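You operate a simulated robot arm through the tools that you are given. There is no shell and no other tool.

The job below is to be done with a simulated robot arm. You get a single attempt, and the scene is never put back.

## Task
Brush the shoe on the bench, then polish its toe cap.
Fine: brush, cloth and tin lid go back; shut the shoe-care box. A coat counts when it lies all over at full strength: go over it till it gets no stronger. What is to be rubbed or washed off counts as gone when no trace of it is left.

It is judged by the outcome, as a careful person would: the job done as asked, and still so three seconds after it is handed in. It fails if anything else is knocked over, pushed out of place, dropped, spilled or broken. A push-on lid holds only when it is set on centred and level and pressed home; a screw cap is set on level and turned clockwise until tight. Flat cloth is picked up by pressing the open fingertips on it (5 to 10 N) and closing them slowly along it; thin cloth reads only 2 to 8 mm in the jaws.

## Robot
A 7-joint arm with a two-finger parallel gripper, fixed in place. Base frame: the origin is on the floor under the middle of its stand, x ahead of it, y to its left, z up. Lengths are in m, angles in degrees, forces in N, time in s.
It reaches about 0.927 m from its shoulder. Its first joint turns from -166.0 to 166.0 degrees. Payload 1.57 kg.
The TCP is the grasp point between the finger pads, 0.03 m short of the fingertips. In the tool frame z runs along the fingers and y along their closing line. Largest opening 0.11 m; finger width 0.024, thickness 0.012; the body of the gripper, 0.048 by 0.112 m, starts 0.078 m behind the TCP.
Orientation is told as [roll, pitch, yaw] about the base's x, y, z axes, in that order, counted from this pose: with the fingers straight down and closing along the base's y, the tool's x points along the base's -x, its y along +y and its z along -z.

## Interface
- The arm moves only by the tool step_arm. Its argument "plan" is one flat list of numbers, 7 for each row, row after row: the shift along the tool's x, y, z in mm, then the turn, a rotation vector about the tool's x, y, z in degrees, then the opening in per cent of the stroke, from 0 (shut) to 100 (fully open). In form: [dx, dy, dz, ax, ay, az, gripper, dx, dy, dz, ax, ay, az, gripper, ...]. A call has 1 to 20 rows; each row shifts and turns the commanded pose from where the row before left it, along the tool's axes as they then stand. Each row takes 0.2 s and may step no farther than 0.05 m and 8.6 degrees from the row before; otherwise, or with a gripper value out of range, the whole call is refused. Where a pose cannot be reached the arm comes as near as it can. A force on the tool above 70 N (or 10 N above the force at the start of the call, whichever is more), or a blocked arm, ends the call early, and 0.2 s more pass. The fingers move at their own pace (about 0.045 m/s each) and stop on an object; they squeeze with about 23 N. The grip force told is the motor's: it shows also when the fingers shut on nothing. Time passes only in rows, and 0.2 s behind the last, so rows that do not move let the fingers close. It gives the time, the measured TCP pose, the force on the tool (base axes), the opening and the grip force at its end, in the units of the frame above (readings bear some noise), with the torque about the TCP (base axes, N m) and any sound that the robot's microphone picked up.
- Cameras (640 x 400 px; columns grow to the right, rows downward): "scene" is fixed at [0.0511, -0.5115, 1.2463]; the picture's right is [0.68, -0.73, 0.00], its down [-0.48, -0.45, -0.75] and it looks along [0.55, 0.51, -0.66] (base axes); focal length 355 px, centre (320, 200). "wrist" rides on the gripper at [0.07, 0.016, -0.141] in the tool frame; the picture's right is [-0.23, 0.97, 0.00], its down [-0.85, -0.20, -0.48] and it looks along [-0.47, -0.11, 0.88] (tool axes); focal length 222 px, centre (320, 200). There is no depth. A picture from a camera that has moved, and an enlarged one, comes with that camera's place and axes in the base frame and with its lens. The place of the scene camera against the robot may be out by one fixed shift of up to 0.025 m in any direction.
- capture(camera): a new picture of that camera. It takes no simulated time.
- raise_lower(by): slides the trunk up (or, below 0, down) by that many m; the arm rides with it, the base frame stays. It gives what a move gives, with no picture.
- enlarge(camera, box): a new picture of the part [left, top, right, bottom] of that camera's present view, enlarged. It takes no simulated time.
- job_done(): hands the job in; it is judged then, once.

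Nothing tells you positions but the pictures and the camera data. Unless the task says otherwise, let go and move clear before handing in.

The tools are called after ">>>" as name(argument=value, ...) on one line, values as JSON. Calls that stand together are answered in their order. step_arm: Moves the arm, as the interface text tells. Its arguments: {"type":"object","properties":{"plan":{"type":"array"}},"required":["plan"]} The other tools are called the same way: raise_lower (by) moves the trunk up or down; capture (camera) takes a picture; enlarge (camera, box) takes an enlarged picture of a part of a camera's view; job_done () hands the job in.

At the start:

```text
t: 0.0
position: [0.3559, 0.2893, 0.8902]
orientation: [0.0, 0.1, 0.0]
wrist_force: [-0.5, 0.0, -0.6]
wrist_torque: [-0.01, 0.0, -0.01]
width: 0.11
grasp_force: 0.2
trunk travel left (down, up): [-0.4, 0.19]
```

scene: 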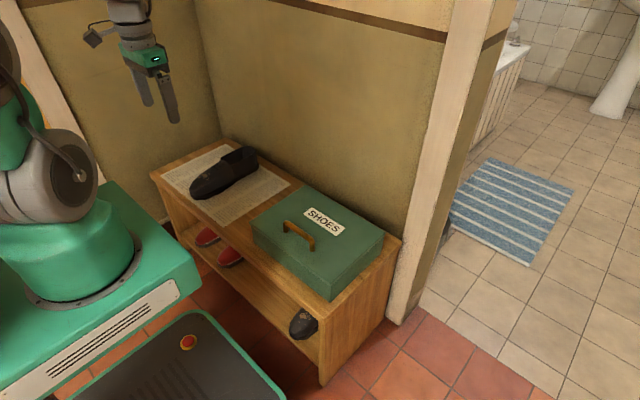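
wrist: 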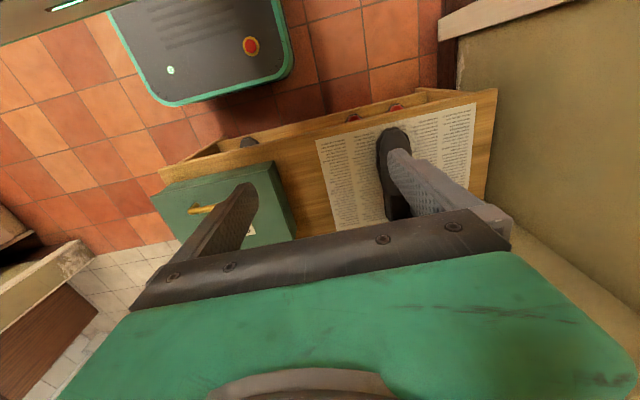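

I see a low bench with a black shoe on newspaper and a green shut box marked SHOES with a handle. I'll look closer before moving.

>>> enlarge(camera="scene", box=[230, 160, 410, 310])

>>> enlarge(camera="scene", box=[140, 130, 300, 240])

>>> enlarge(camera="wrist", box=[140, 70, 520, 260])

```text
2.67 times, centred on (320, 235) of scene
camera zoom: at [0.0511, -0.5115, 1.2463], right [0.68, -0.73, 0.0], down [-0.48, -0.45, -0.75], along [0.55, 0.51, -0.66], focal length 946 px, centre (320, 107)
```

zoom: 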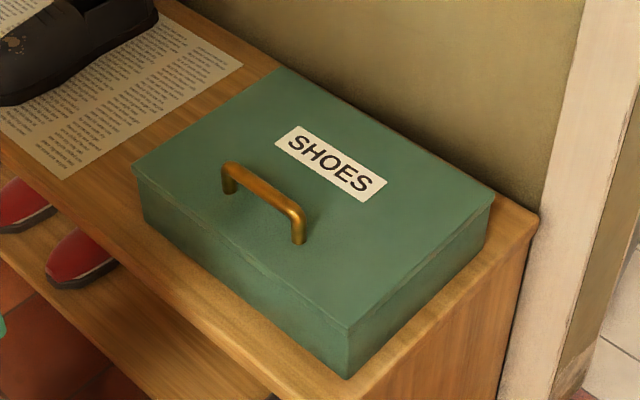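

```text
3.64 times, centred on (220, 185) of scene
camera zoom: at [0.0511, -0.5115, 1.2463], right [0.68, -0.73, 0.0], down [-0.48, -0.45, -0.75], along [0.55, 0.51, -0.66], focal length 1291 px, centre (684, 254)
```

zoom: 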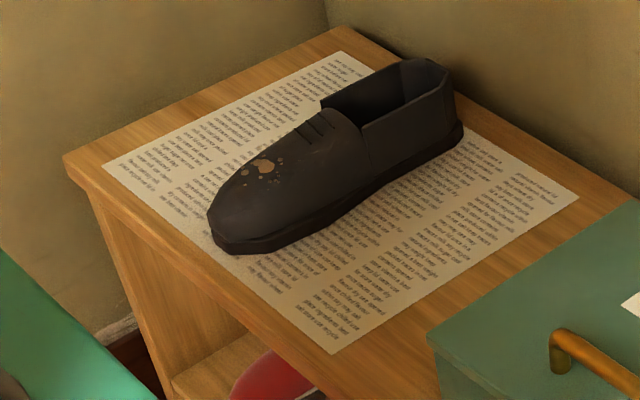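

```text
1.68 times, centred on (330, 165) of wrist
camera zoom: at [0.2866, 0.305, 1.0323], right [0.23, 0.97, 0.0], down [0.85, -0.2, 0.48], along [0.47, -0.11, -0.88], focal length 374 px, centre (303, 259)
```

zoom: 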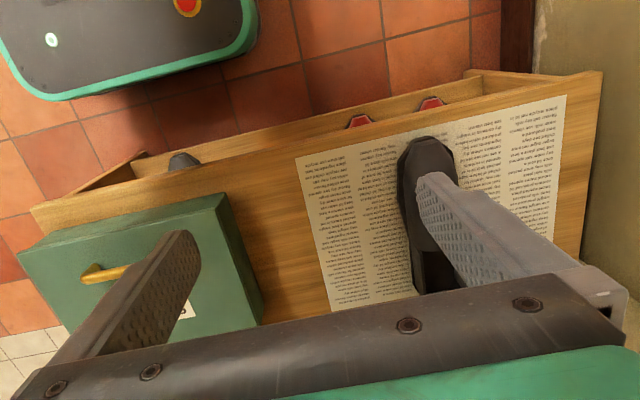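

The box seems to have a lid with a handle near its front edge, at about (0.49, -0.02, 0.56). The shoe lies with its toe towards the robot and has mud on the vamp. I'll move over the box to look closer.

>>> step_arm(plan=[-6.3, -45.6, 12.9, 0, 0, 0, 100, -6.3, -45.6, 12.9, 0, 0, 0, 100, -6.3, -45.6, 12.9, 0, 0, 0, 100, -6.3, -45.6, 12.9, 0, 0, 0, 100, -6.3, -45.6, 12.9, 0, 0, 0, 100, -6.3, -45.6, 12.9, 0, 0, 0, 100, -6.3, -45.6, 12.9, 0, 0, 0, 100, 0, 0, 0, 0, 0, 0, 100])

>>> capture(camera="wrist")

>>> capture(camera="scene")

```text
t: 1.8
position: [0.4004, -0.0332, 0.8002]
orientation: [0.0, 0.0, -0.1]
wrist_force: [0.5, -0.4, 0.1]
wrist_torque: [-0.01, 0.01, -0.02]
width: 0.11
grasp_force: 0.0
trunk travel left (down, up): [-0.4, 0.19]
```

```text
taken
camera wrist: at [0.3305, -0.016, 0.9416], right [0.23, 0.97, 0.0], down [0.85, -0.2, 0.48], along [0.47, -0.11, -0.88], focal length 222 px, centre (320, 200)
```

wrist: 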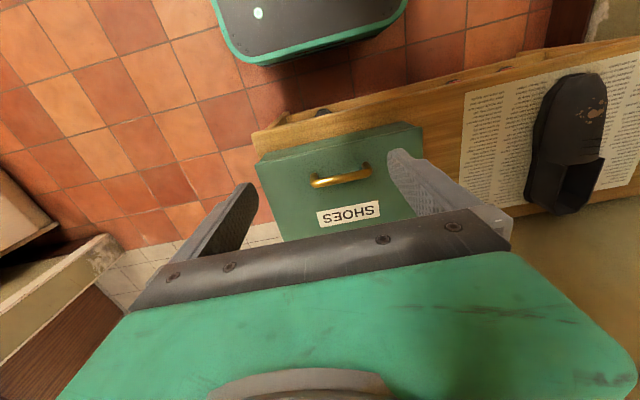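

```text
taken
```

scene: 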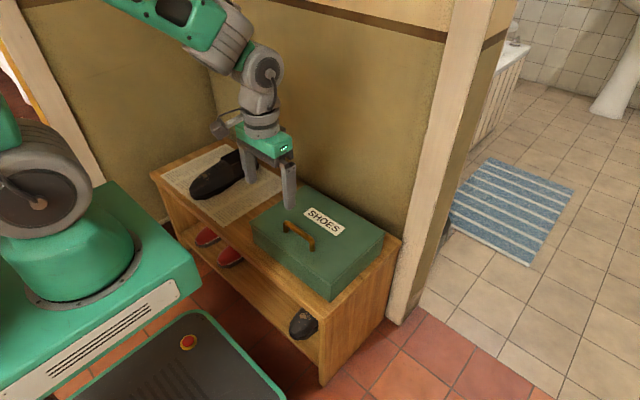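

I'm above the box with the lid in view. I'll zoom in to see how the lid is built and hinged.

>>> enlarge(camera="wrist", box=[240, 100, 440, 240])

>>> enlarge(camera="wrist", box=[480, 40, 640, 230])

```text
2.86 times, centred on (340, 170) of wrist
camera zoom: at [0.3305, -0.016, 0.9416], right [0.23, 0.97, 0.0], down [0.85, -0.2, 0.48], along [0.47, -0.11, -0.88], focal length 635 px, centre (263, 286)
```

zoom: 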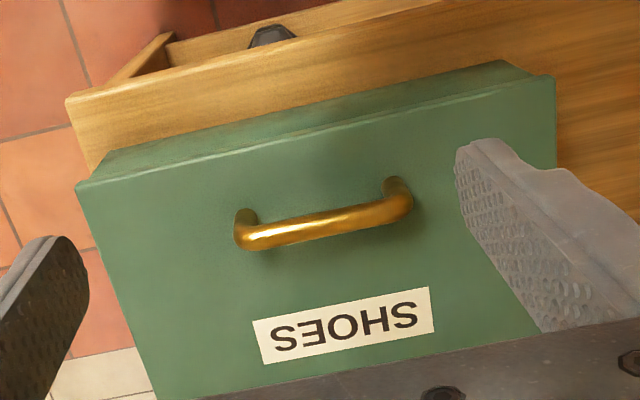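

```text
2.11 times, centred on (560, 135) of wrist
camera zoom: at [0.3305, -0.016, 0.9416], right [0.23, 0.97, 0.0], down [0.85, -0.2, 0.48], along [0.47, -0.11, -0.88], focal length 468 px, centre (-185, 337)
```

zoom: 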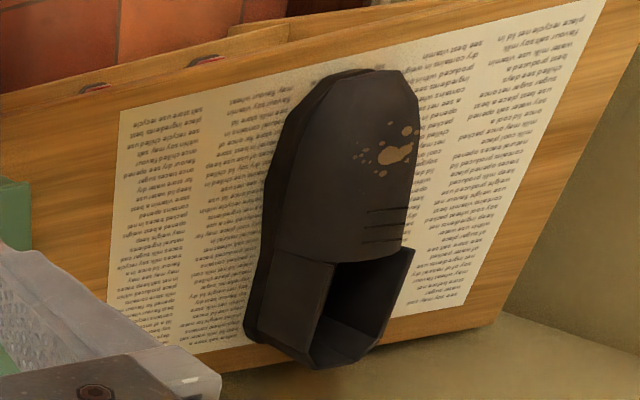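

The lid is a flat one with the brass handle near its front edge. It is probably hinged at the back by the wall. I'll turn the gripper so the fingers close across the handle (along x), hover above it, then look again.

>>> step_arm(plan=[0, 0, 0, 0, 0, -8.2, 100, 0, 0, 0, 0, 0, -8.2, 100, 0, 0, 0, 0, 0, -8.2, 100, 0, 0, 0, 0, 0, -8.2, 100, 0, 0, 0, 0, 0, -8.2, 100, 0, 0, 0, 0, 0, -8.2, 100, 0, 0, 0, 0, 0, -8.2, 100, 0, 0, 0, 0, 0, -8.2, 100, 0, 0, 0, 0, 0, -8.2, 100, 0, 0, 0, 0, 0, -8.2, 100, 0, 0, 0, 0, 0, -8.0, 100, -4.5, -24.5, 35, 0, 0, 0, 100, -4.5, -24.5, 35, 0, 0, 0, 100, -4.5, -24.5, 35, 0, 0, 0, 100, -4.5, -24.5, 35, 0, 0, 0, 100, 0, 0, 0, 0, 0, 0, 100])

>>> capture(camera="wrist")

>>> capture(camera="scene")

```text
t: 5.2
position: [0.4991, -0.0143, 0.6589]
orientation: [0.0, 0.0, 90.0]
wrist_force: [-0.2, -0.3, 0.0]
wrist_torque: [0.03, 0.02, -0.02]
width: 0.11
grasp_force: 0.2
trunk travel left (down, up): [-0.4, 0.19]
```

```text
taken
camera wrist: at [0.4834, -0.0822, 0.8006], right [-0.97, 0.23, 0.0], down [0.2, 0.86, 0.48], along [0.11, 0.47, -0.88], focal length 222 px, centre (320, 200)
```

wrist: 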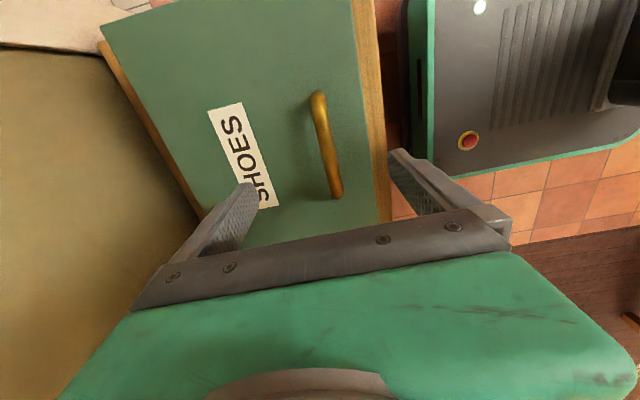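

```text
taken
```

scene: 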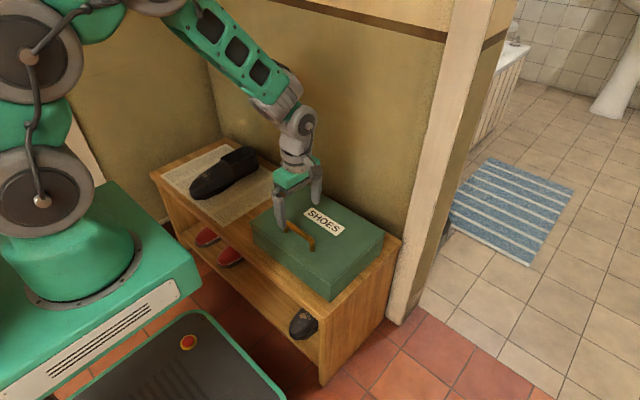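

The handle bar lies at about x=0.49, y from -0.066 to 0.045, z about 0.565. I'll centre over it, lower the fingers on either side, and check.

>>> step_arm(plan=[0, 8, 20, 0, 0, 0, 100, 0, 0, 20, 0, 0, 0, 100, 0, 0, 20, 0, 0, 0, 100, 0, 0, 20, 0, 0, 0, 100, 0, 0, 0, 0, 0, 0, 100])

>>> capture(camera="wrist")

>>> enlarge(camera="scene", box=[230, 130, 410, 310])

```text
t: 6.4
position: [0.489, -0.014, 0.5803]
orientation: [0.0, 0.0, 90.0]
wrist_force: [-0.6, 0.1, 0.1]
wrist_torque: [0.0, -0.01, -0.03]
width: 0.1101
grasp_force: 0.0
trunk travel left (down, up): [-0.4, 0.19]
```

```text
taken
camera wrist: at [0.4742, -0.0829, 0.7214], right [-0.97, 0.23, 0.0], down [0.2, 0.85, 0.48], along [0.11, 0.47, -0.88], focal length 222 px, centre (320, 200)
```

wrist: 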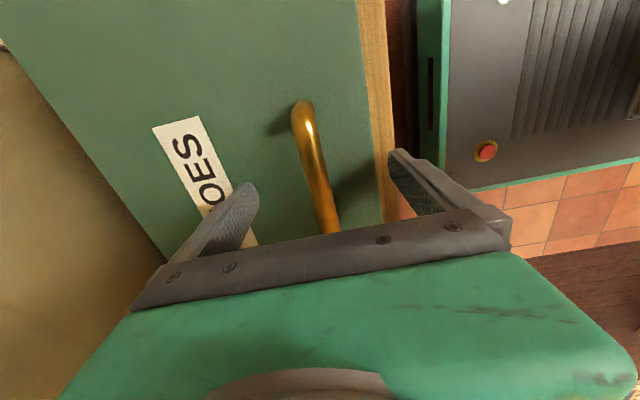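

```text
2.22 times, centred on (320, 220) of scene
camera zoom: at [0.0511, -0.5115, 1.2463], right [0.68, -0.73, 0.0], down [-0.48, -0.45, -0.75], along [0.55, 0.51, -0.66], focal length 789 px, centre (320, 156)
```

zoom: 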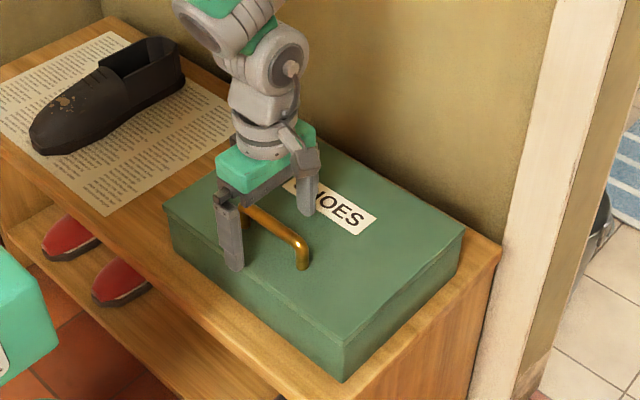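

The bar is centred between the fingers. I'll lower about 18 mm more and close on it gently.

>>> step_arm(plan=[0, 0, 6, 0, 0, 0, 100, 0, 0, 6, 0, 0, 0, 100, 0, 0, 6, 0, 0, 0, 100, 0, 0, 0, 0, 0, 0, 60, 0, 0, 0, 0, 0, 0, 30, 0, 0, 0, 0, 0, 0, 10, 0, 0, 0, 0, 0, 0, 0, 0, 0, 0, 0, 0, 0, 0, 0, 0, 0, 0, 0, 0, 0, 0, 0, 0, 0, 0, 0, 0])

>>> capture(camera="wrist")

```text
t: 7.3
position: [0.4942, -0.0147, 0.5687]
orientation: [-0.7, 0.0, 90.1]
wrist_force: [-29.2, 0.6, 55.5]
wrist_torque: [0.04, -1.04, 0.13]
width: 0.1037
grasp_force: 14.7
trunk travel left (down, up): [-0.4, 0.19]
stopped in row 4: the force on the tool passed its limit at 74 N (the readings are from after the stop); the commanded pose is now the measured one
```

```text
taken
camera wrist: at [0.4753, -0.0829, 0.7121], right [-0.97, 0.23, -0.01], down [0.19, 0.85, 0.48], along [0.12, 0.47, -0.88], focal length 222 px, centre (320, 200)
```

wrist: 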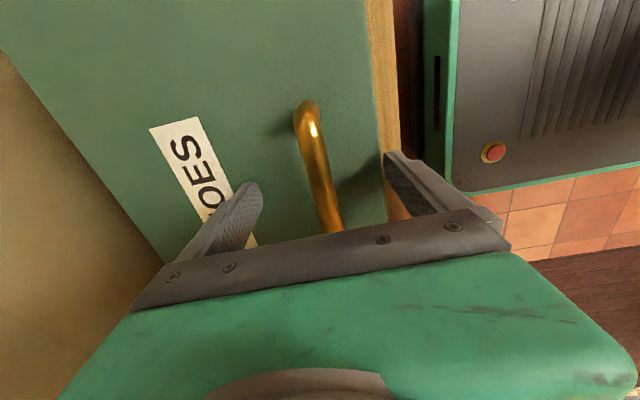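

The fingertips touched the lid at z of about 0.538, so I'll back off a few mm and then close on the bar.

>>> step_arm(plan=[0, 0, -6, 0, 0, 0, 100, 0, 4, -3, 0, 0, 0, 100, 0, 0, 0, 0, 0, 0, 60, 0, 0, 0, 0, 0, 0, 30, 0, 0, 0, 0, 0, 0, 10, 0, 0, 0, 0, 0, 0, 0, 0, 0, 0, 0, 0, 0, 0, 0, 0, 0, 0, 0, 0, 0])

>>> capture(camera="wrist")

```text
t: 9.1
position: [0.4909, -0.0133, 0.5743]
orientation: [-0.4, 0.0, 90.1]
wrist_force: [-5.9, 0.3, 1.7]
wrist_torque: [0.01, 0.04, 0.01]
width: 0.0157
grasp_force: 14.6
trunk travel left (down, up): [-0.4, 0.19]
```

```text
taken
camera wrist: at [0.4726, -0.0829, 0.7161], right [-0.97, 0.23, -0.01], down [0.2, 0.86, 0.48], along [0.12, 0.47, -0.88], focal length 222 px, centre (320, 200)
```

wrist: 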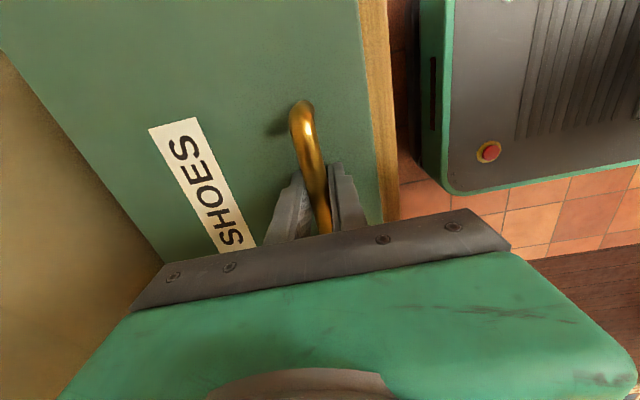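

The bar is gripped (15.7 mm). I'll lift it slightly to learn whether the lid hinges or comes off.

>>> step_arm(plan=[0, 0, -5, 0, 0, 0, 0, 0, 0, -5, 0, 0, 0, 0, 0, 0, -5, 0, 0, 0, 0, 0, 0, 0, 0, 0, 0, 0])

>>> enlarge(camera="scene", box=[230, 130, 410, 310])

```text
t: 10.1
position: [0.4949, -0.0134, 0.5906]
orientation: [-1.0, 0.1, 90.0]
wrist_force: [12.7, 0.5, -6.1]
wrist_torque: [0.14, -0.05, -0.01]
width: 0.0159
grasp_force: 31.1
trunk travel left (down, up): [-0.4, 0.19]
```

```text
2.22 times, centred on (320, 220) of scene
camera zoom: at [0.0511, -0.5115, 1.2463], right [0.68, -0.73, 0.0], down [-0.48, -0.45, -0.75], along [0.55, 0.51, -0.66], focal length 789 px, centre (320, 156)
```

zoom: 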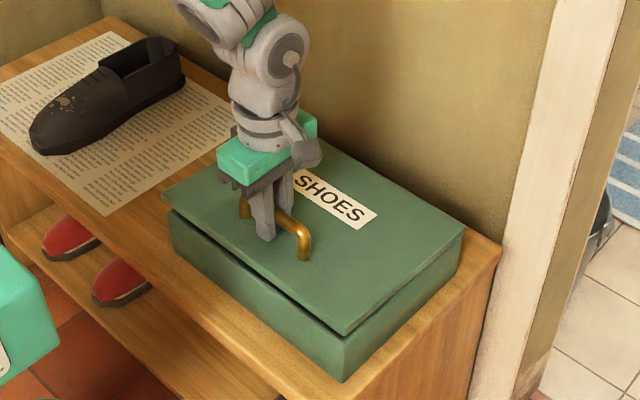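

The lid is hinged at the back, so its handle will end up facing the wall. I'll set it down again and come in from the front with the gripper tilted, one finger hooked under the handle bar and the lid's edge between the fingers. That lets me swing it right open.

>>> step_arm(plan=[0, 0, 5, 0, 0, 0, 0, 0, 0, 5, 0, 0, 0, 0, 0, 0, 5, 0, 0, 0, 0, 0, 0, 1, 0, 0, 0, 0, 0, 0, 0, 0, 0, 0, 40, 0, 0, 0, 0, 0, 0, 100, 0, 0, 0, 0, 0, 0, 100, 0, 0, 0, 0, 0, 0, 100, 0, 0, 0, 0, 0, 0, 100, 0, 0, 0, 0, 0, 0, 100, 0, 0, -25, 0, 0, 0, 100, 0, 0, -25, 0, 0, 0, 100, 0, 0, -25, 0, 0, 0, 100])

>>> capture(camera="scene")

```text
t: 12.9
position: [0.4914, -0.0132, 0.6487]
orientation: [-0.6, 0.0, 90.0]
wrist_force: [0.1, 0.7, -0.5]
wrist_torque: [-0.03, 0.0, -0.02]
width: 0.11
grasp_force: 0.0
trunk travel left (down, up): [-0.4, 0.19]
```

```text
taken
```

scene: 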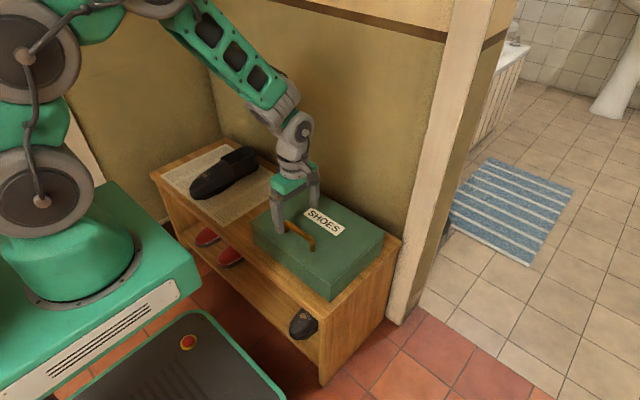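

Lid is shut again and I'm clear above it. Now I'll pitch the gripper 30° so the fingers point down and forward, and move to the front of the handle.

>>> step_arm(plan=[0, 0, 0, 7.35, 0, 0, 100, 0, 0, 0, 7.35, 0, 0, 100, 0, 0, 0, 7.35, 0, 0, 100, 0, 0, 0, 7.35, 0, 0, 100, 0, 33, -6, 0, 0, 0, 90, 0, 33, -6, 0, 0, 0, 80, 0, 33, -6, 0, 0, 0, 64, 0, 0, 0, 0, 0, 0, 64, 0, 0, 0, 0, 0, 0, 64])

>>> capture(camera="wrist")

>>> capture(camera="scene")

```text
t: 14.9
position: [0.3962, -0.0148, 0.6148]
orientation: [-30.0, 0.0, 90.0]
wrist_force: [-0.1, 0.0, 0.0]
wrist_torque: [-0.04, 0.01, 0.03]
width: 0.0704
grasp_force: 0.2
trunk travel left (down, up): [-0.4, 0.19]
```

```text
taken
camera wrist: at [0.3113, -0.0831, 0.7292], right [-0.84, 0.23, -0.49], down [-0.07, 0.86, 0.51], along [0.53, 0.47, -0.71], focal length 222 px, centre (320, 200)
```

wrist: 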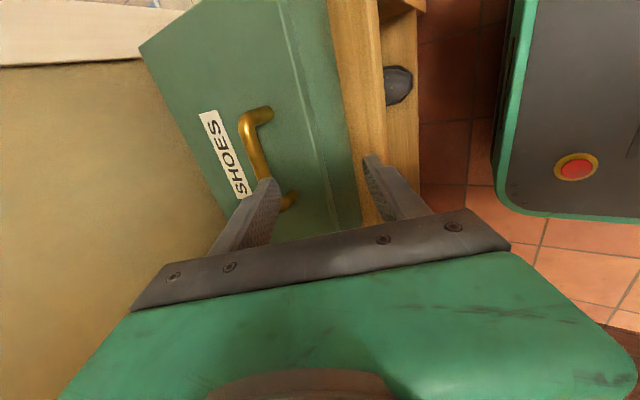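

```text
taken
```

scene: 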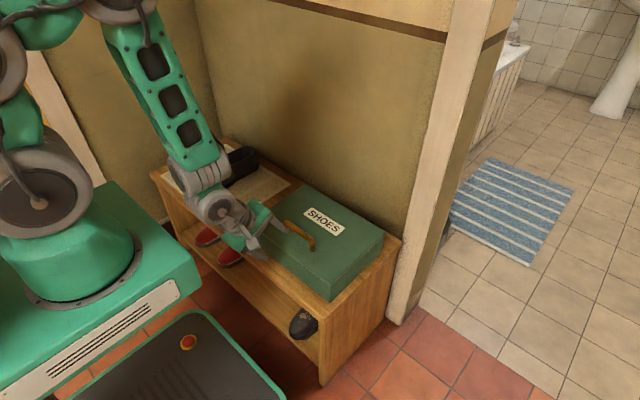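

The gripper is at the front with the handle beyond the left finger. I'll zoom to judge the bar's height and gap.

>>> enlarge(camera="wrist", box=[190, 80, 410, 230])

>>> enlarge(camera="scene", box=[220, 180, 340, 280])

```text
2.67 times, centred on (300, 155) of wrist
camera zoom: at [0.3113, -0.0831, 0.7292], right [-0.84, 0.23, -0.49], down [-0.07, 0.86, 0.51], along [0.53, 0.47, -0.71], focal length 592 px, centre (373, 320)
```

zoom: 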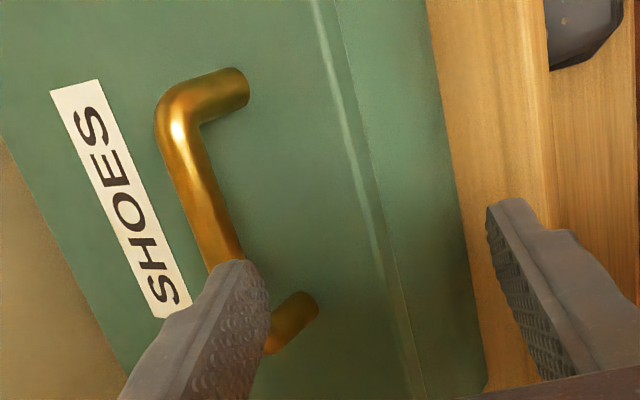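

```text
4.00 times, centred on (280, 230) of scene
camera zoom: at [0.0511, -0.5115, 1.2463], right [0.68, -0.73, 0.0], down [-0.48, -0.45, -0.75], along [0.55, 0.51, -0.66], focal length 1420 px, centre (480, 80)
```

zoom: 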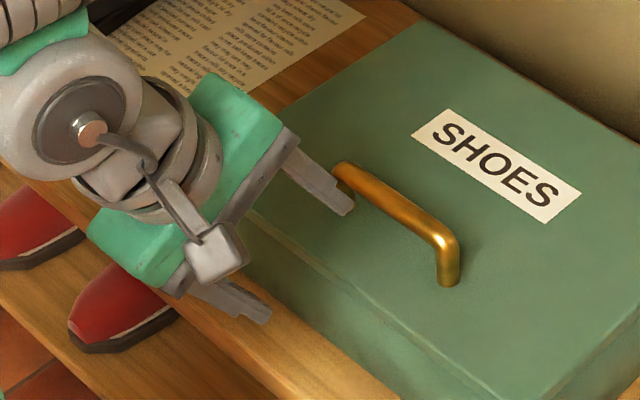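

The bar's axis is at about (0.490, z 0.575), with nearly 30 mm of gap below it. I'll slide the upper finger in under the bar.

>>> step_arm(plan=[0, -3.5, 15, 0, 0, 0, 64, 0, 0, 15, 0, 0, 0, 64, 0, 0, 15, 0, 0, 0, 64, 0, 0, 14, 0, 0, 0, 64, 0, 0, 12, 0, 0, 0, 64, 0, 0, 0, 0, 0, 0, 64])

>>> enlarge(camera="wrist", box=[190, 80, 410, 230])

>>> enlarge(camera="scene", box=[220, 180, 340, 280])

```text
t: 16.3
position: [0.4351, -0.0133, 0.5545]
orientation: [-30.0, 0.0, 90.0]
wrist_force: [-0.5, 0.5, 0.3]
wrist_torque: [0.0, 0.03, 0.0]
width: 0.0705
grasp_force: 0.1
trunk travel left (down, up): [-0.4, 0.19]
```

```text
2.67 times, centred on (300, 155) of wrist
camera zoom: at [0.3499, -0.0831, 0.6702], right [-0.84, 0.23, -0.49], down [-0.07, 0.86, 0.51], along [0.53, 0.47, -0.71], focal length 592 px, centre (373, 320)
```

zoom: 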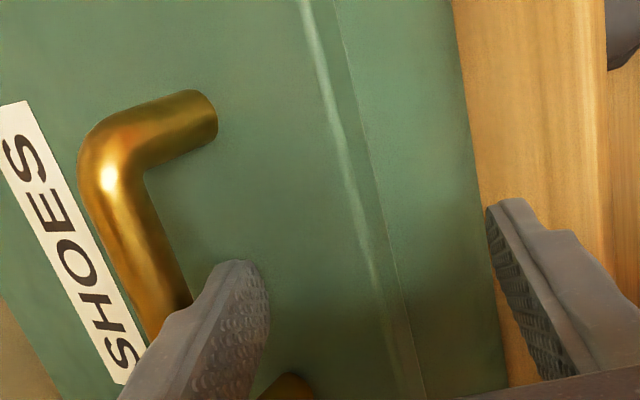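

```text
4.00 times, centred on (280, 230) of scene
camera zoom: at [0.0511, -0.5115, 1.2463], right [0.68, -0.73, 0.0], down [-0.48, -0.45, -0.75], along [0.55, 0.51, -0.66], focal length 1420 px, centre (480, 80)
```

zoom: 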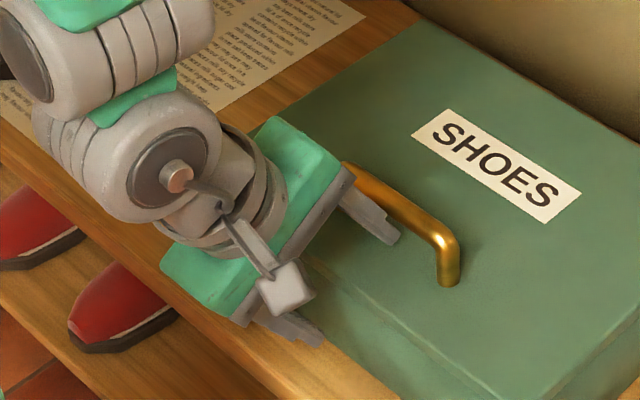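

The upper finger is seated in front of and below the bar. I'll lift along the hinge arc a little and check.

>>> step_arm(plan=[0, -11.6, -10.95, 0, 0, 0, 64, 0, -12.5, -9.8, 0, 0, 0, 64, 0, -13.4, -8.8, 0, 0, 0, 64, 0, -14.0, -7.5, 0, 0, 0, 64, 0, 0, 0, 0, 0, 0, 64])

>>> capture(camera="wrist")

>>> enlarge(camera="scene", box=[220, 130, 420, 300])

```text
t: 17.5
position: [0.4612, -0.0124, 0.613]
orientation: [-30.1, 0.1, 90.0]
wrist_force: [-6.0, -0.8, 0.7]
wrist_torque: [-0.03, -0.09, -0.01]
width: 0.0663
grasp_force: 0.1
trunk travel left (down, up): [-0.4, 0.19]
```

```text
taken
camera wrist: at [0.376, -0.0826, 0.728], right [-0.84, 0.23, -0.49], down [-0.07, 0.86, 0.51], along [0.53, 0.47, -0.71], focal length 222 px, centre (320, 200)
```

wrist: 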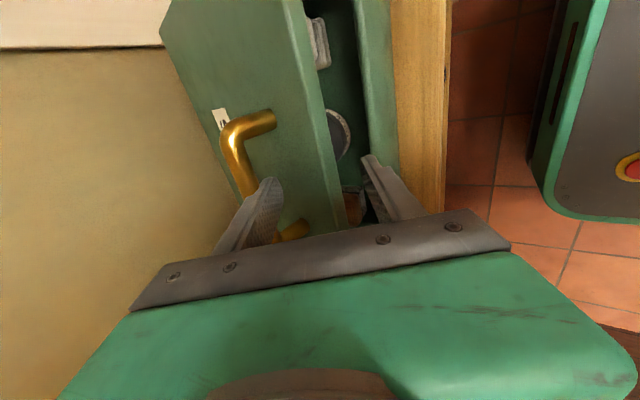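

```text
2.35 times, centred on (320, 215) of scene
camera zoom: at [0.0511, -0.5115, 1.2463], right [0.68, -0.73, 0.0], down [-0.48, -0.45, -0.75], along [0.55, 0.51, -0.66], focal length 835 px, centre (320, 165)
```

zoom: 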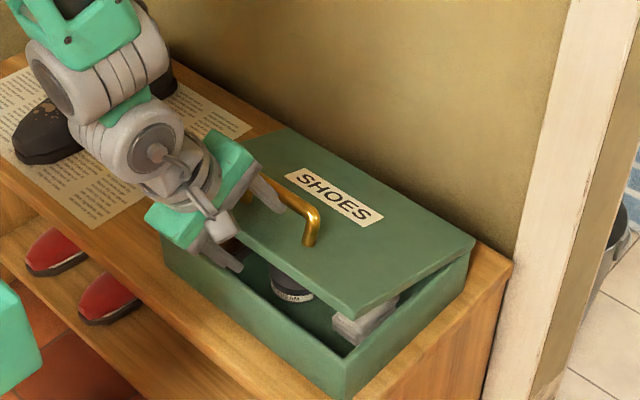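

The lid is rising nicely; I can see the tin, a folded cloth and a brush inside. I'll continue the arc to about 60°.

>>> step_arm(plan=[0, -14.6, -6.3, 0, 0, 0, 64, 0, -15.1, -4.9, 0, 0, 0, 64, 0, -15.5, -3.6, 0, 0, 0, 64, 0, -15.9, -2.3, 0, 0, 0, 64, 0, 0, 0, 0, 0, 0, 64])

>>> capture(camera="wrist")

>>> enlarge(camera="scene", box=[220, 110, 420, 300])

```text
t: 18.7
position: [0.5046, -0.0136, 0.6581]
orientation: [-30.2, 0.0, 90.0]
wrist_force: [-2.3, -0.6, 0.9]
wrist_torque: [-0.03, -0.05, 0.0]
width: 0.0688
grasp_force: 0.0
trunk travel left (down, up): [-0.4, 0.19]
```

```text
taken
camera wrist: at [0.4203, -0.0832, 0.7736], right [-0.84, 0.23, -0.49], down [-0.07, 0.86, 0.51], along [0.53, 0.47, -0.71], focal length 222 px, centre (320, 200)
```

wrist: 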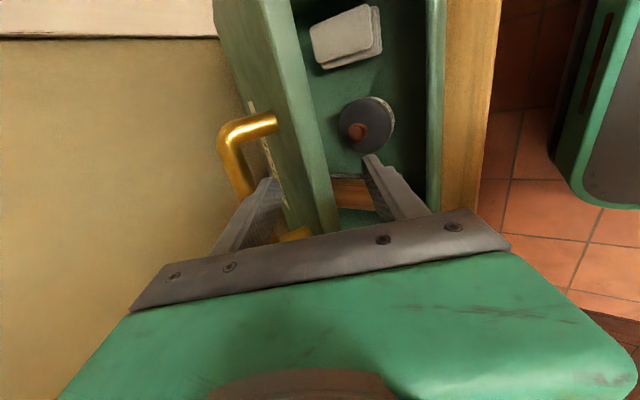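

```text
2.11 times, centred on (320, 205) of scene
camera zoom: at [0.0511, -0.5115, 1.2463], right [0.68, -0.73, 0.0], down [-0.48, -0.45, -0.75], along [0.55, 0.51, -0.66], focal length 747 px, centre (320, 190)
```

zoom: 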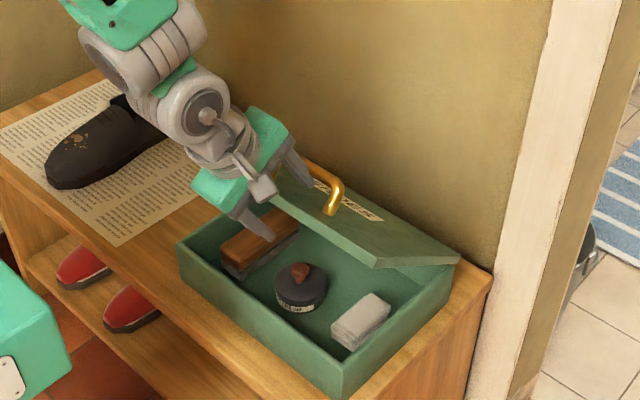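

Lid at about 40°. I see the brush at the far (+y) end, the tin with a knob in the middle, and the cloth at the near (-y) end. Continuing to 60°, then turning the gripper with the lid.

>>> step_arm(plan=[0, -15.9, -0.9, 0, 0, 0, 64, 0, -15.9, 0.5, 0, 0, 0, 64, 0, -15.9, 1.9, 0, 0, 0, 64, 0, -15.6, 3.2, 0, 0, 0, 64, 0, -16.35, -0.4, -5, 0, 0, 64, 0, -16.35, -0.4, -5, 0, 0, 64, 0, 0, 0, 0, 0, 0, 64])

>>> capture(camera="wrist")

>>> enlarge(camera="scene", box=[220, 80, 420, 280])

```text
t: 20.3
position: [0.5917, -0.0126, 0.703]
orientation: [-20.0, 0.0, 90.1]
wrist_force: [-1.8, -0.6, -0.6]
wrist_torque: [-0.01, -0.04, 0.01]
width: 0.0693
grasp_force: 0.0
trunk travel left (down, up): [-0.4, 0.19]
```

```text
taken
camera wrist: at [0.5281, -0.0829, 0.8303], right [-0.92, 0.23, -0.33], down [0.02, 0.86, 0.52], along [0.4, 0.47, -0.79], focal length 222 px, centre (320, 200)
```

wrist: 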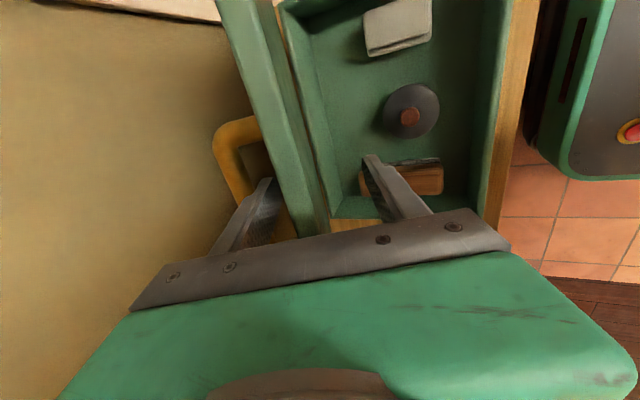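

```text
2.00 times, centred on (320, 180) of scene
camera zoom: at [0.0511, -0.5115, 1.2463], right [0.68, -0.73, 0.0], down [-0.48, -0.45, -0.75], along [0.55, 0.51, -0.66], focal length 710 px, centre (320, 240)
```

zoom: 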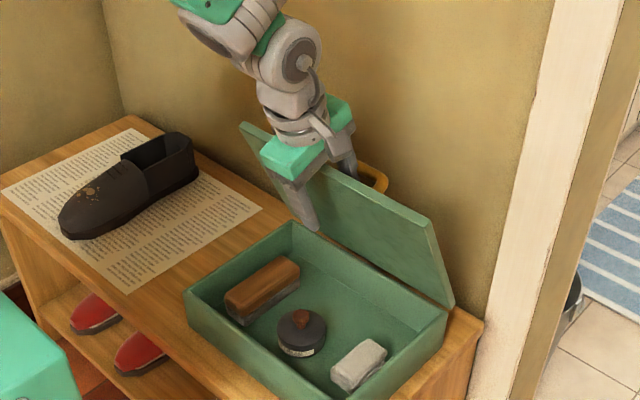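

The lid follows to about 70°, with its edge between my fingers. I'll continue to vertical and slightly past.

>>> step_arm(plan=[0, -16.35, -0.4, -5, 0, 0, 64, 0, -16.35, -0.4, -5, 0, 0, 64, 0, -16.35, -0.4, -5, 0, 0, 64, 0, -16.35, -0.4, -5, 0, 0, 64, 0, 0, 0, 0, 0, 0, 64])

>>> capture(camera="wrist")

>>> enlarge(camera="scene", box=[220, 80, 420, 280])

```text
t: 21.5
position: [0.6564, -0.0134, 0.7186]
orientation: [0.1, 0.0, 90.0]
wrist_force: [0.2, 1.1, -0.4]
wrist_torque: [0.02, 0.05, 0.0]
width: 0.0704
grasp_force: 0.1
trunk travel left (down, up): [-0.4, 0.19]
```

```text
taken
camera wrist: at [0.6382, -0.0822, 0.8591], right [-0.97, 0.23, 0.0], down [0.2, 0.86, 0.48], along [0.11, 0.47, -0.88], focal length 222 px, centre (320, 200)
```

wrist: 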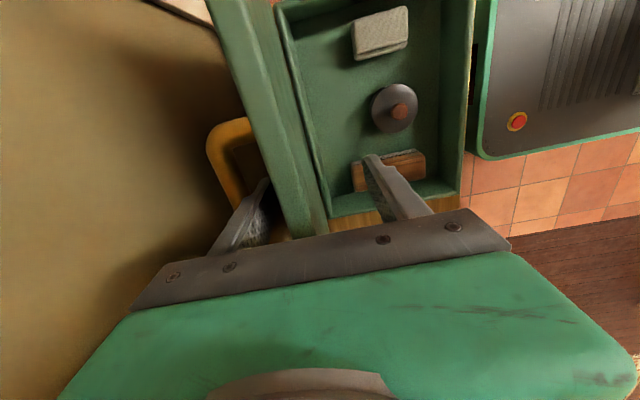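

```text
2.00 times, centred on (320, 180) of scene
camera zoom: at [0.0511, -0.5115, 1.2463], right [0.68, -0.73, 0.0], down [-0.48, -0.45, -0.75], along [0.55, 0.51, -0.66], focal length 710 px, centre (320, 240)
```

zoom: 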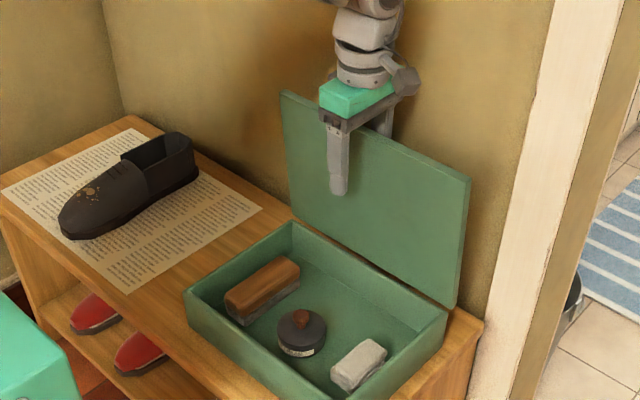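

Now the lid is upright and there is almost no load on the finger. I'll nudge a little further and see how it rests.

>>> step_arm(plan=[0, -6, 0, 0, 0, 0, 64, 0, -6, 0, 0, 0, 0, 64, 0, 0, 0, 0, 0, 0, 64])

>>> capture(camera="wrist")

>>> enlarge(camera="scene", box=[270, 80, 420, 240])

```text
t: 22.3
position: [0.6658, -0.0138, 0.7178]
orientation: [0.1, 0.0, 90.0]
wrist_force: [0.4, 0.4, -0.1]
wrist_torque: [-0.02, 0.02, -0.01]
width: 0.0703
grasp_force: 0.1
trunk travel left (down, up): [-0.4, 0.19]
```

```text
taken
camera wrist: at [0.6502, -0.0829, 0.8592], right [-0.97, 0.23, 0.0], down [0.2, 0.86, 0.48], along [0.11, 0.47, -0.88], focal length 222 px, centre (320, 200)
```

wrist: 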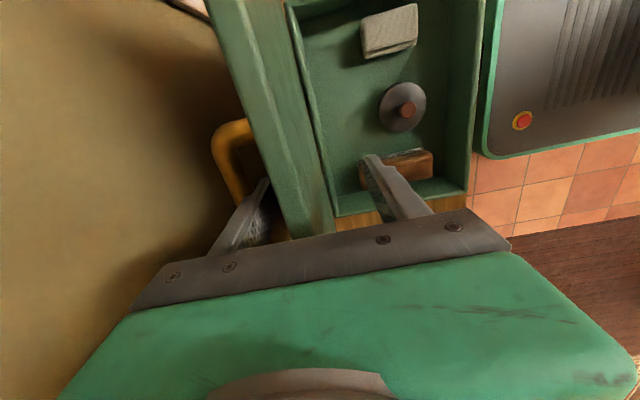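

```text
2.50 times, centred on (345, 160) of scene
camera zoom: at [0.0511, -0.5115, 1.2463], right [0.68, -0.73, 0.0], down [-0.48, -0.45, -0.75], along [0.55, 0.51, -0.66], focal length 887 px, centre (258, 300)
```

zoom: 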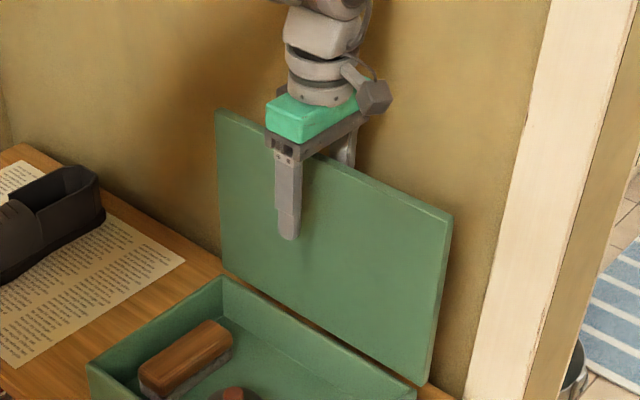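

The lid is about upright (90–93°). I'll push a bit further toward the wall to get it clearly past balance.

>>> step_arm(plan=[0, -5, 0, 0, 0, 0, 64, 0, -5, 0, 0, 0, 0, 64, 0, -4, 0, 0, 0, 0, 64, 0, 0, 0, 0, 0, 0, 64, 0, 0, 0, 0, 0, 0, 64])

>>> capture(camera="wrist")

>>> enlarge(camera="scene", box=[270, 80, 420, 240])

```text
t: 23.5
position: [0.6802, -0.0118, 0.7187]
orientation: [0.0, 0.1, 90.0]
wrist_force: [1.1, -0.5, 1.2]
wrist_torque: [0.0, -0.01, 0.02]
width: 0.0704
grasp_force: 0.0
trunk travel left (down, up): [-0.4, 0.19]
```

```text
taken
camera wrist: at [0.6644, -0.0826, 0.8596], right [-0.97, 0.23, 0.0], down [0.2, 0.86, 0.48], along [0.11, 0.47, -0.88], focal length 222 px, centre (320, 200)
```

wrist: 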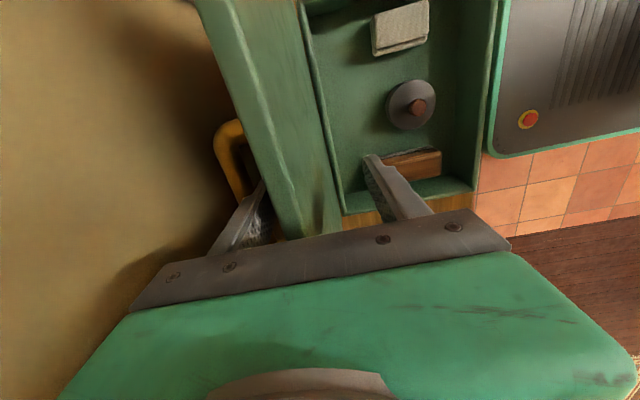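

```text
2.50 times, centred on (345, 160) of scene
camera zoom: at [0.0511, -0.5115, 1.2463], right [0.68, -0.73, 0.0], down [-0.48, -0.45, -0.75], along [0.55, 0.51, -0.66], focal length 887 px, centre (258, 300)
```

zoom: 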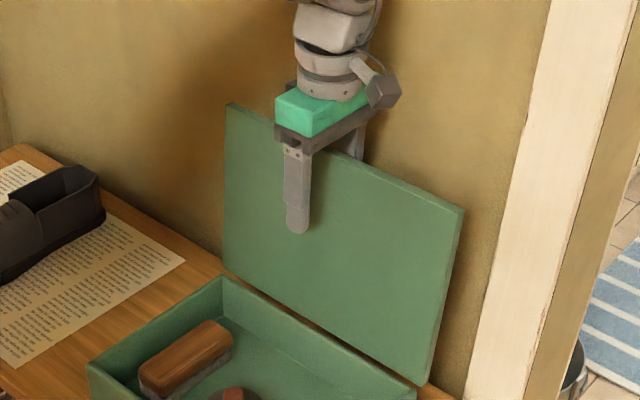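

The lid is now just past vertical, leaning lightly on my wall-side finger. I'll raise the finger most of the way, tilt the gripper away from the wall, and let the lid down gently toward its rest.

>>> step_arm(plan=[0, 0, -14, 0, 0, 0, 64, 0, 0, -14, 0, 0, 0, 64, 0, 0, -14, 0, 0, 0, 64, 0, 3.84, 5.16, 8, 0, 0, 64, 0, 3.84, 5.16, 8, 0, 0, 64, 0, 0, 0, 0, 0, 0, 64])

>>> capture(camera="wrist")

>>> enlarge(camera="scene", box=[270, 80, 420, 240])

```text
t: 24.9
position: [0.6726, -0.014, 0.7481]
orientation: [-16.0, 0.1, 90.1]
wrist_force: [-0.9, -0.1, 0.3]
wrist_torque: [0.03, 0.04, 0.0]
width: 0.0707
grasp_force: 0.0
trunk travel left (down, up): [-0.4, 0.19]
```

```text
taken
camera wrist: at [0.6186, -0.083, 0.8805], right [-0.94, 0.23, -0.27], down [0.06, 0.86, 0.51], along [0.35, 0.47, -0.81], focal length 222 px, centre (320, 200)
```

wrist: 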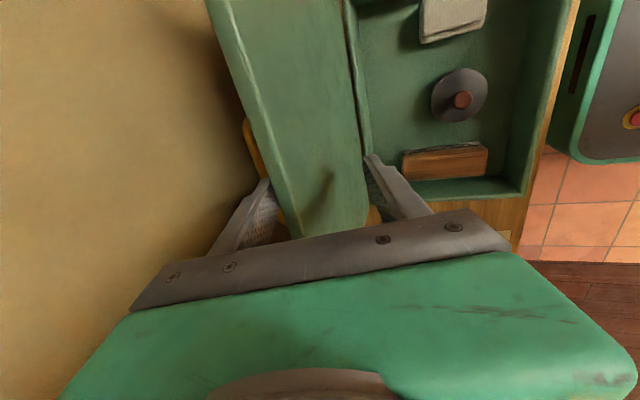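

```text
2.50 times, centred on (345, 160) of scene
camera zoom: at [0.0511, -0.5115, 1.2463], right [0.68, -0.73, 0.0], down [-0.48, -0.45, -0.75], along [0.55, 0.51, -0.66], focal length 887 px, centre (258, 300)
```

zoom: 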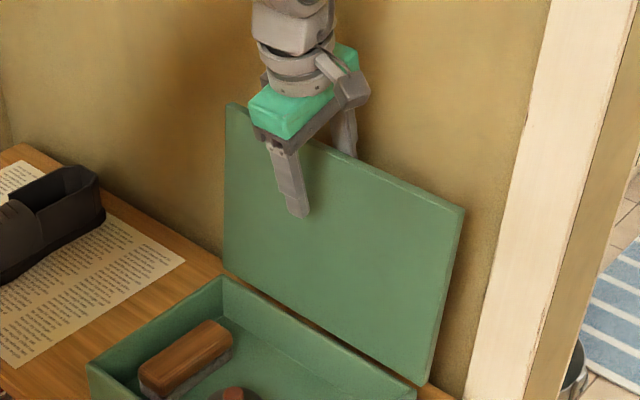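

The lid stayed where it was. I'll push a few mm toward the wall with the interior side free, to see whether the lid rests by itself.

>>> step_arm(plan=[0, -4.8, 1.4, 0, 0, 0, 64, 0, -4.8, 1.4, 0, 0, 0, 64, 0, -4.8, 1.4, 0, 0, 0, 64, 0, 0, 0, 0, 0, 0, 64, 0, 0, 0, 0, 0, 0, 64])

>>> capture(camera="wrist")

>>> enlarge(camera="scene", box=[270, 80, 420, 240])

```text
t: 26.1
position: [0.6886, -0.0146, 0.7481]
orientation: [-16.0, 0.0, 90.0]
wrist_force: [0.5, -0.1, -0.5]
wrist_torque: [0.01, 0.01, 0.01]
width: 0.0705
grasp_force: 0.2
trunk travel left (down, up): [-0.4, 0.19]
```

```text
taken
camera wrist: at [0.6339, -0.0829, 0.8808], right [-0.94, 0.23, -0.27], down [0.06, 0.86, 0.51], along [0.35, 0.47, -0.81], focal length 222 px, centre (320, 200)
```

wrist: 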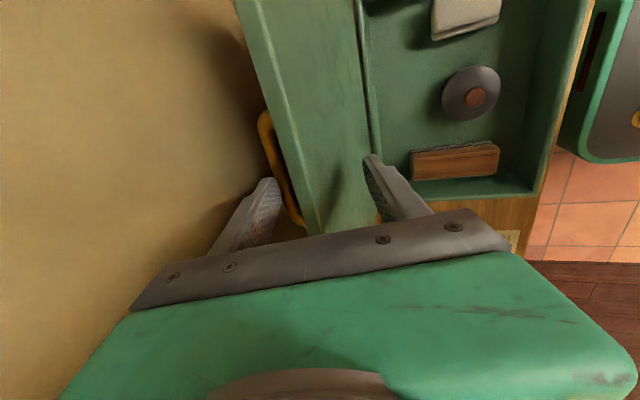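

```text
2.50 times, centred on (345, 160) of scene
camera zoom: at [0.0511, -0.5115, 1.2463], right [0.68, -0.73, 0.0], down [-0.48, -0.45, -0.75], along [0.55, 0.51, -0.66], focal length 887 px, centre (258, 300)
```

zoom: 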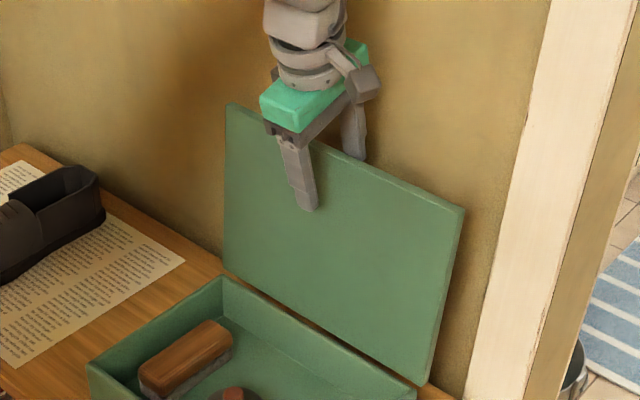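

The lid stands by itself at about 95°. I'll rise clear, return over the box with the fingers upright, and look straight at the contents.

>>> step_arm(plan=[0, -11, -38.5, 0, 0, 0, 64, 0, -11, -38.5, 0, 0, 0, 64, 0, -11, -38.5, 0, 0, 0, 64, 0, 40, 10, -8, 0, 0, 80, 0, 40, 0, -8, 0, 0, 100, 0, 45, 0, 0, 0, 0, 100, 0, 45, 0, 0, 0, 0, 100, 0, 20, 0, 0, 0, 8.2, 100, 0, 0, 0, 0, 0, 8.2, 100, 0, 0, 0, 0, 0, 8.2, 100, 0, 0, 0, 0, 0, 8.2, 100, 0, 0, 0, 0, 0, 8.2, 100, 0, 0, 0, 0, 0, 8.2, 100, 0, 0, 0, 0, 0, 8.2, 100, 0, 0, 0, 0, 0, 8.2, 100, 0, 0, 0, 0, 0, 8.2, 100, 0, 0, 0, 0, 0, 8.2, 100, 0, 0, 0, 0, 0, 8, 100, 0, 0, 0, 0, 0, 0, 100])

>>> capture(camera="wrist")

>>> capture(camera="scene")

```text
t: 30.1
position: [0.5031, -0.014, 0.8419]
orientation: [0.0, 0.0, -0.1]
wrist_force: [0.5, -0.1, -0.7]
wrist_torque: [0.04, 0.0, 0.02]
width: 0.1101
grasp_force: 0.0
trunk travel left (down, up): [-0.4, 0.19]
```

```text
taken
camera wrist: at [0.4335, 0.0034, 0.9844], right [0.23, 0.97, 0.0], down [0.85, -0.2, 0.48], along [0.47, -0.11, -0.88], focal length 222 px, centre (320, 200)
```

wrist: 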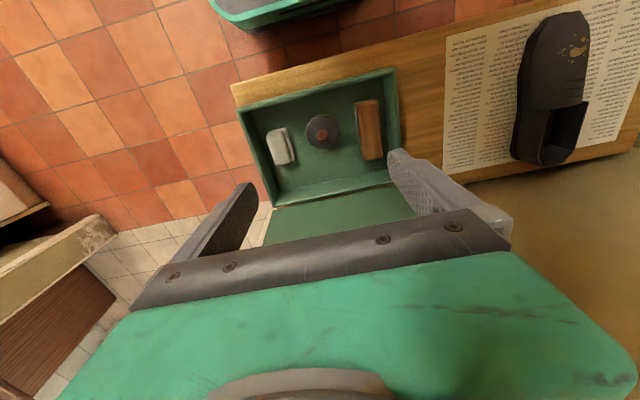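

```text
taken
```

scene: 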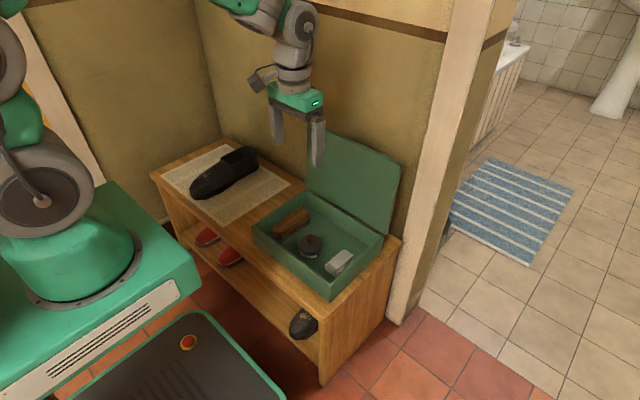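

The box is open with all three tools visible. I'll zoom in to measure where they lie, and how the shoe lies.

>>> enlarge(camera="wrist", box=[225, 60, 415, 210])

>>> enlarge(camera="scene", box=[245, 190, 395, 300])

>>> enlarge(camera="wrist", box=[440, 0, 640, 180])

```text
2.67 times, centred on (320, 135) of wrist
camera zoom: at [0.4335, 0.0034, 0.9844], right [0.23, 0.97, 0.0], down [0.85, -0.2, 0.48], along [0.47, -0.11, -0.88], focal length 592 px, centre (320, 373)
```

zoom: 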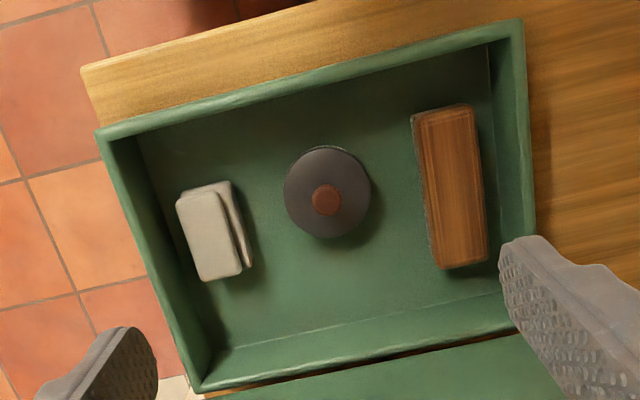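

```text
3.64 times, centred on (320, 245) of scene
camera zoom: at [0.0511, -0.5115, 1.2463], right [0.68, -0.73, 0.0], down [-0.48, -0.45, -0.75], along [0.55, 0.51, -0.66], focal length 1291 px, centre (320, 36)
```

zoom: 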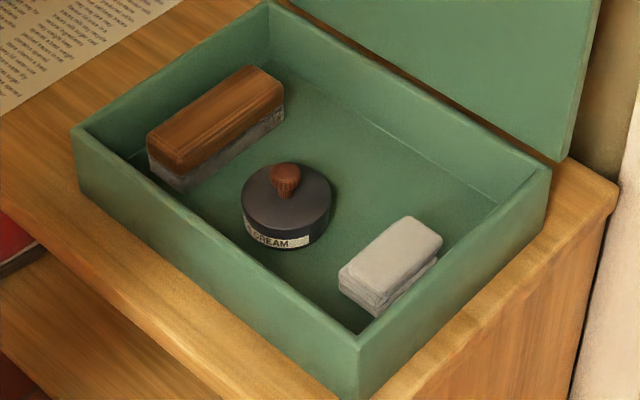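

```text
2.22 times, centred on (540, 90) of wrist
camera zoom: at [0.4335, 0.0034, 0.9844], right [0.23, 0.97, 0.0], down [0.85, -0.2, 0.48], along [0.47, -0.11, -0.88], focal length 494 px, centre (-169, 444)
```

zoom: 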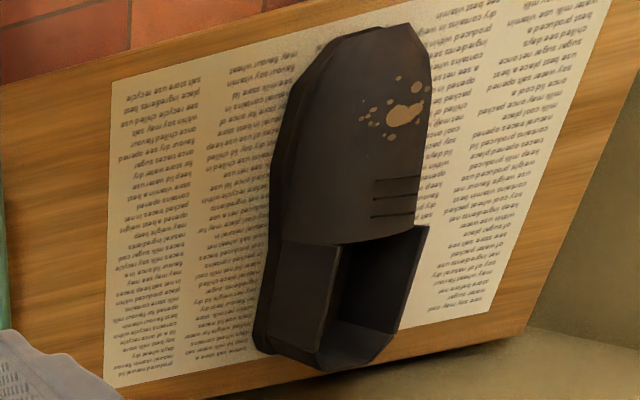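

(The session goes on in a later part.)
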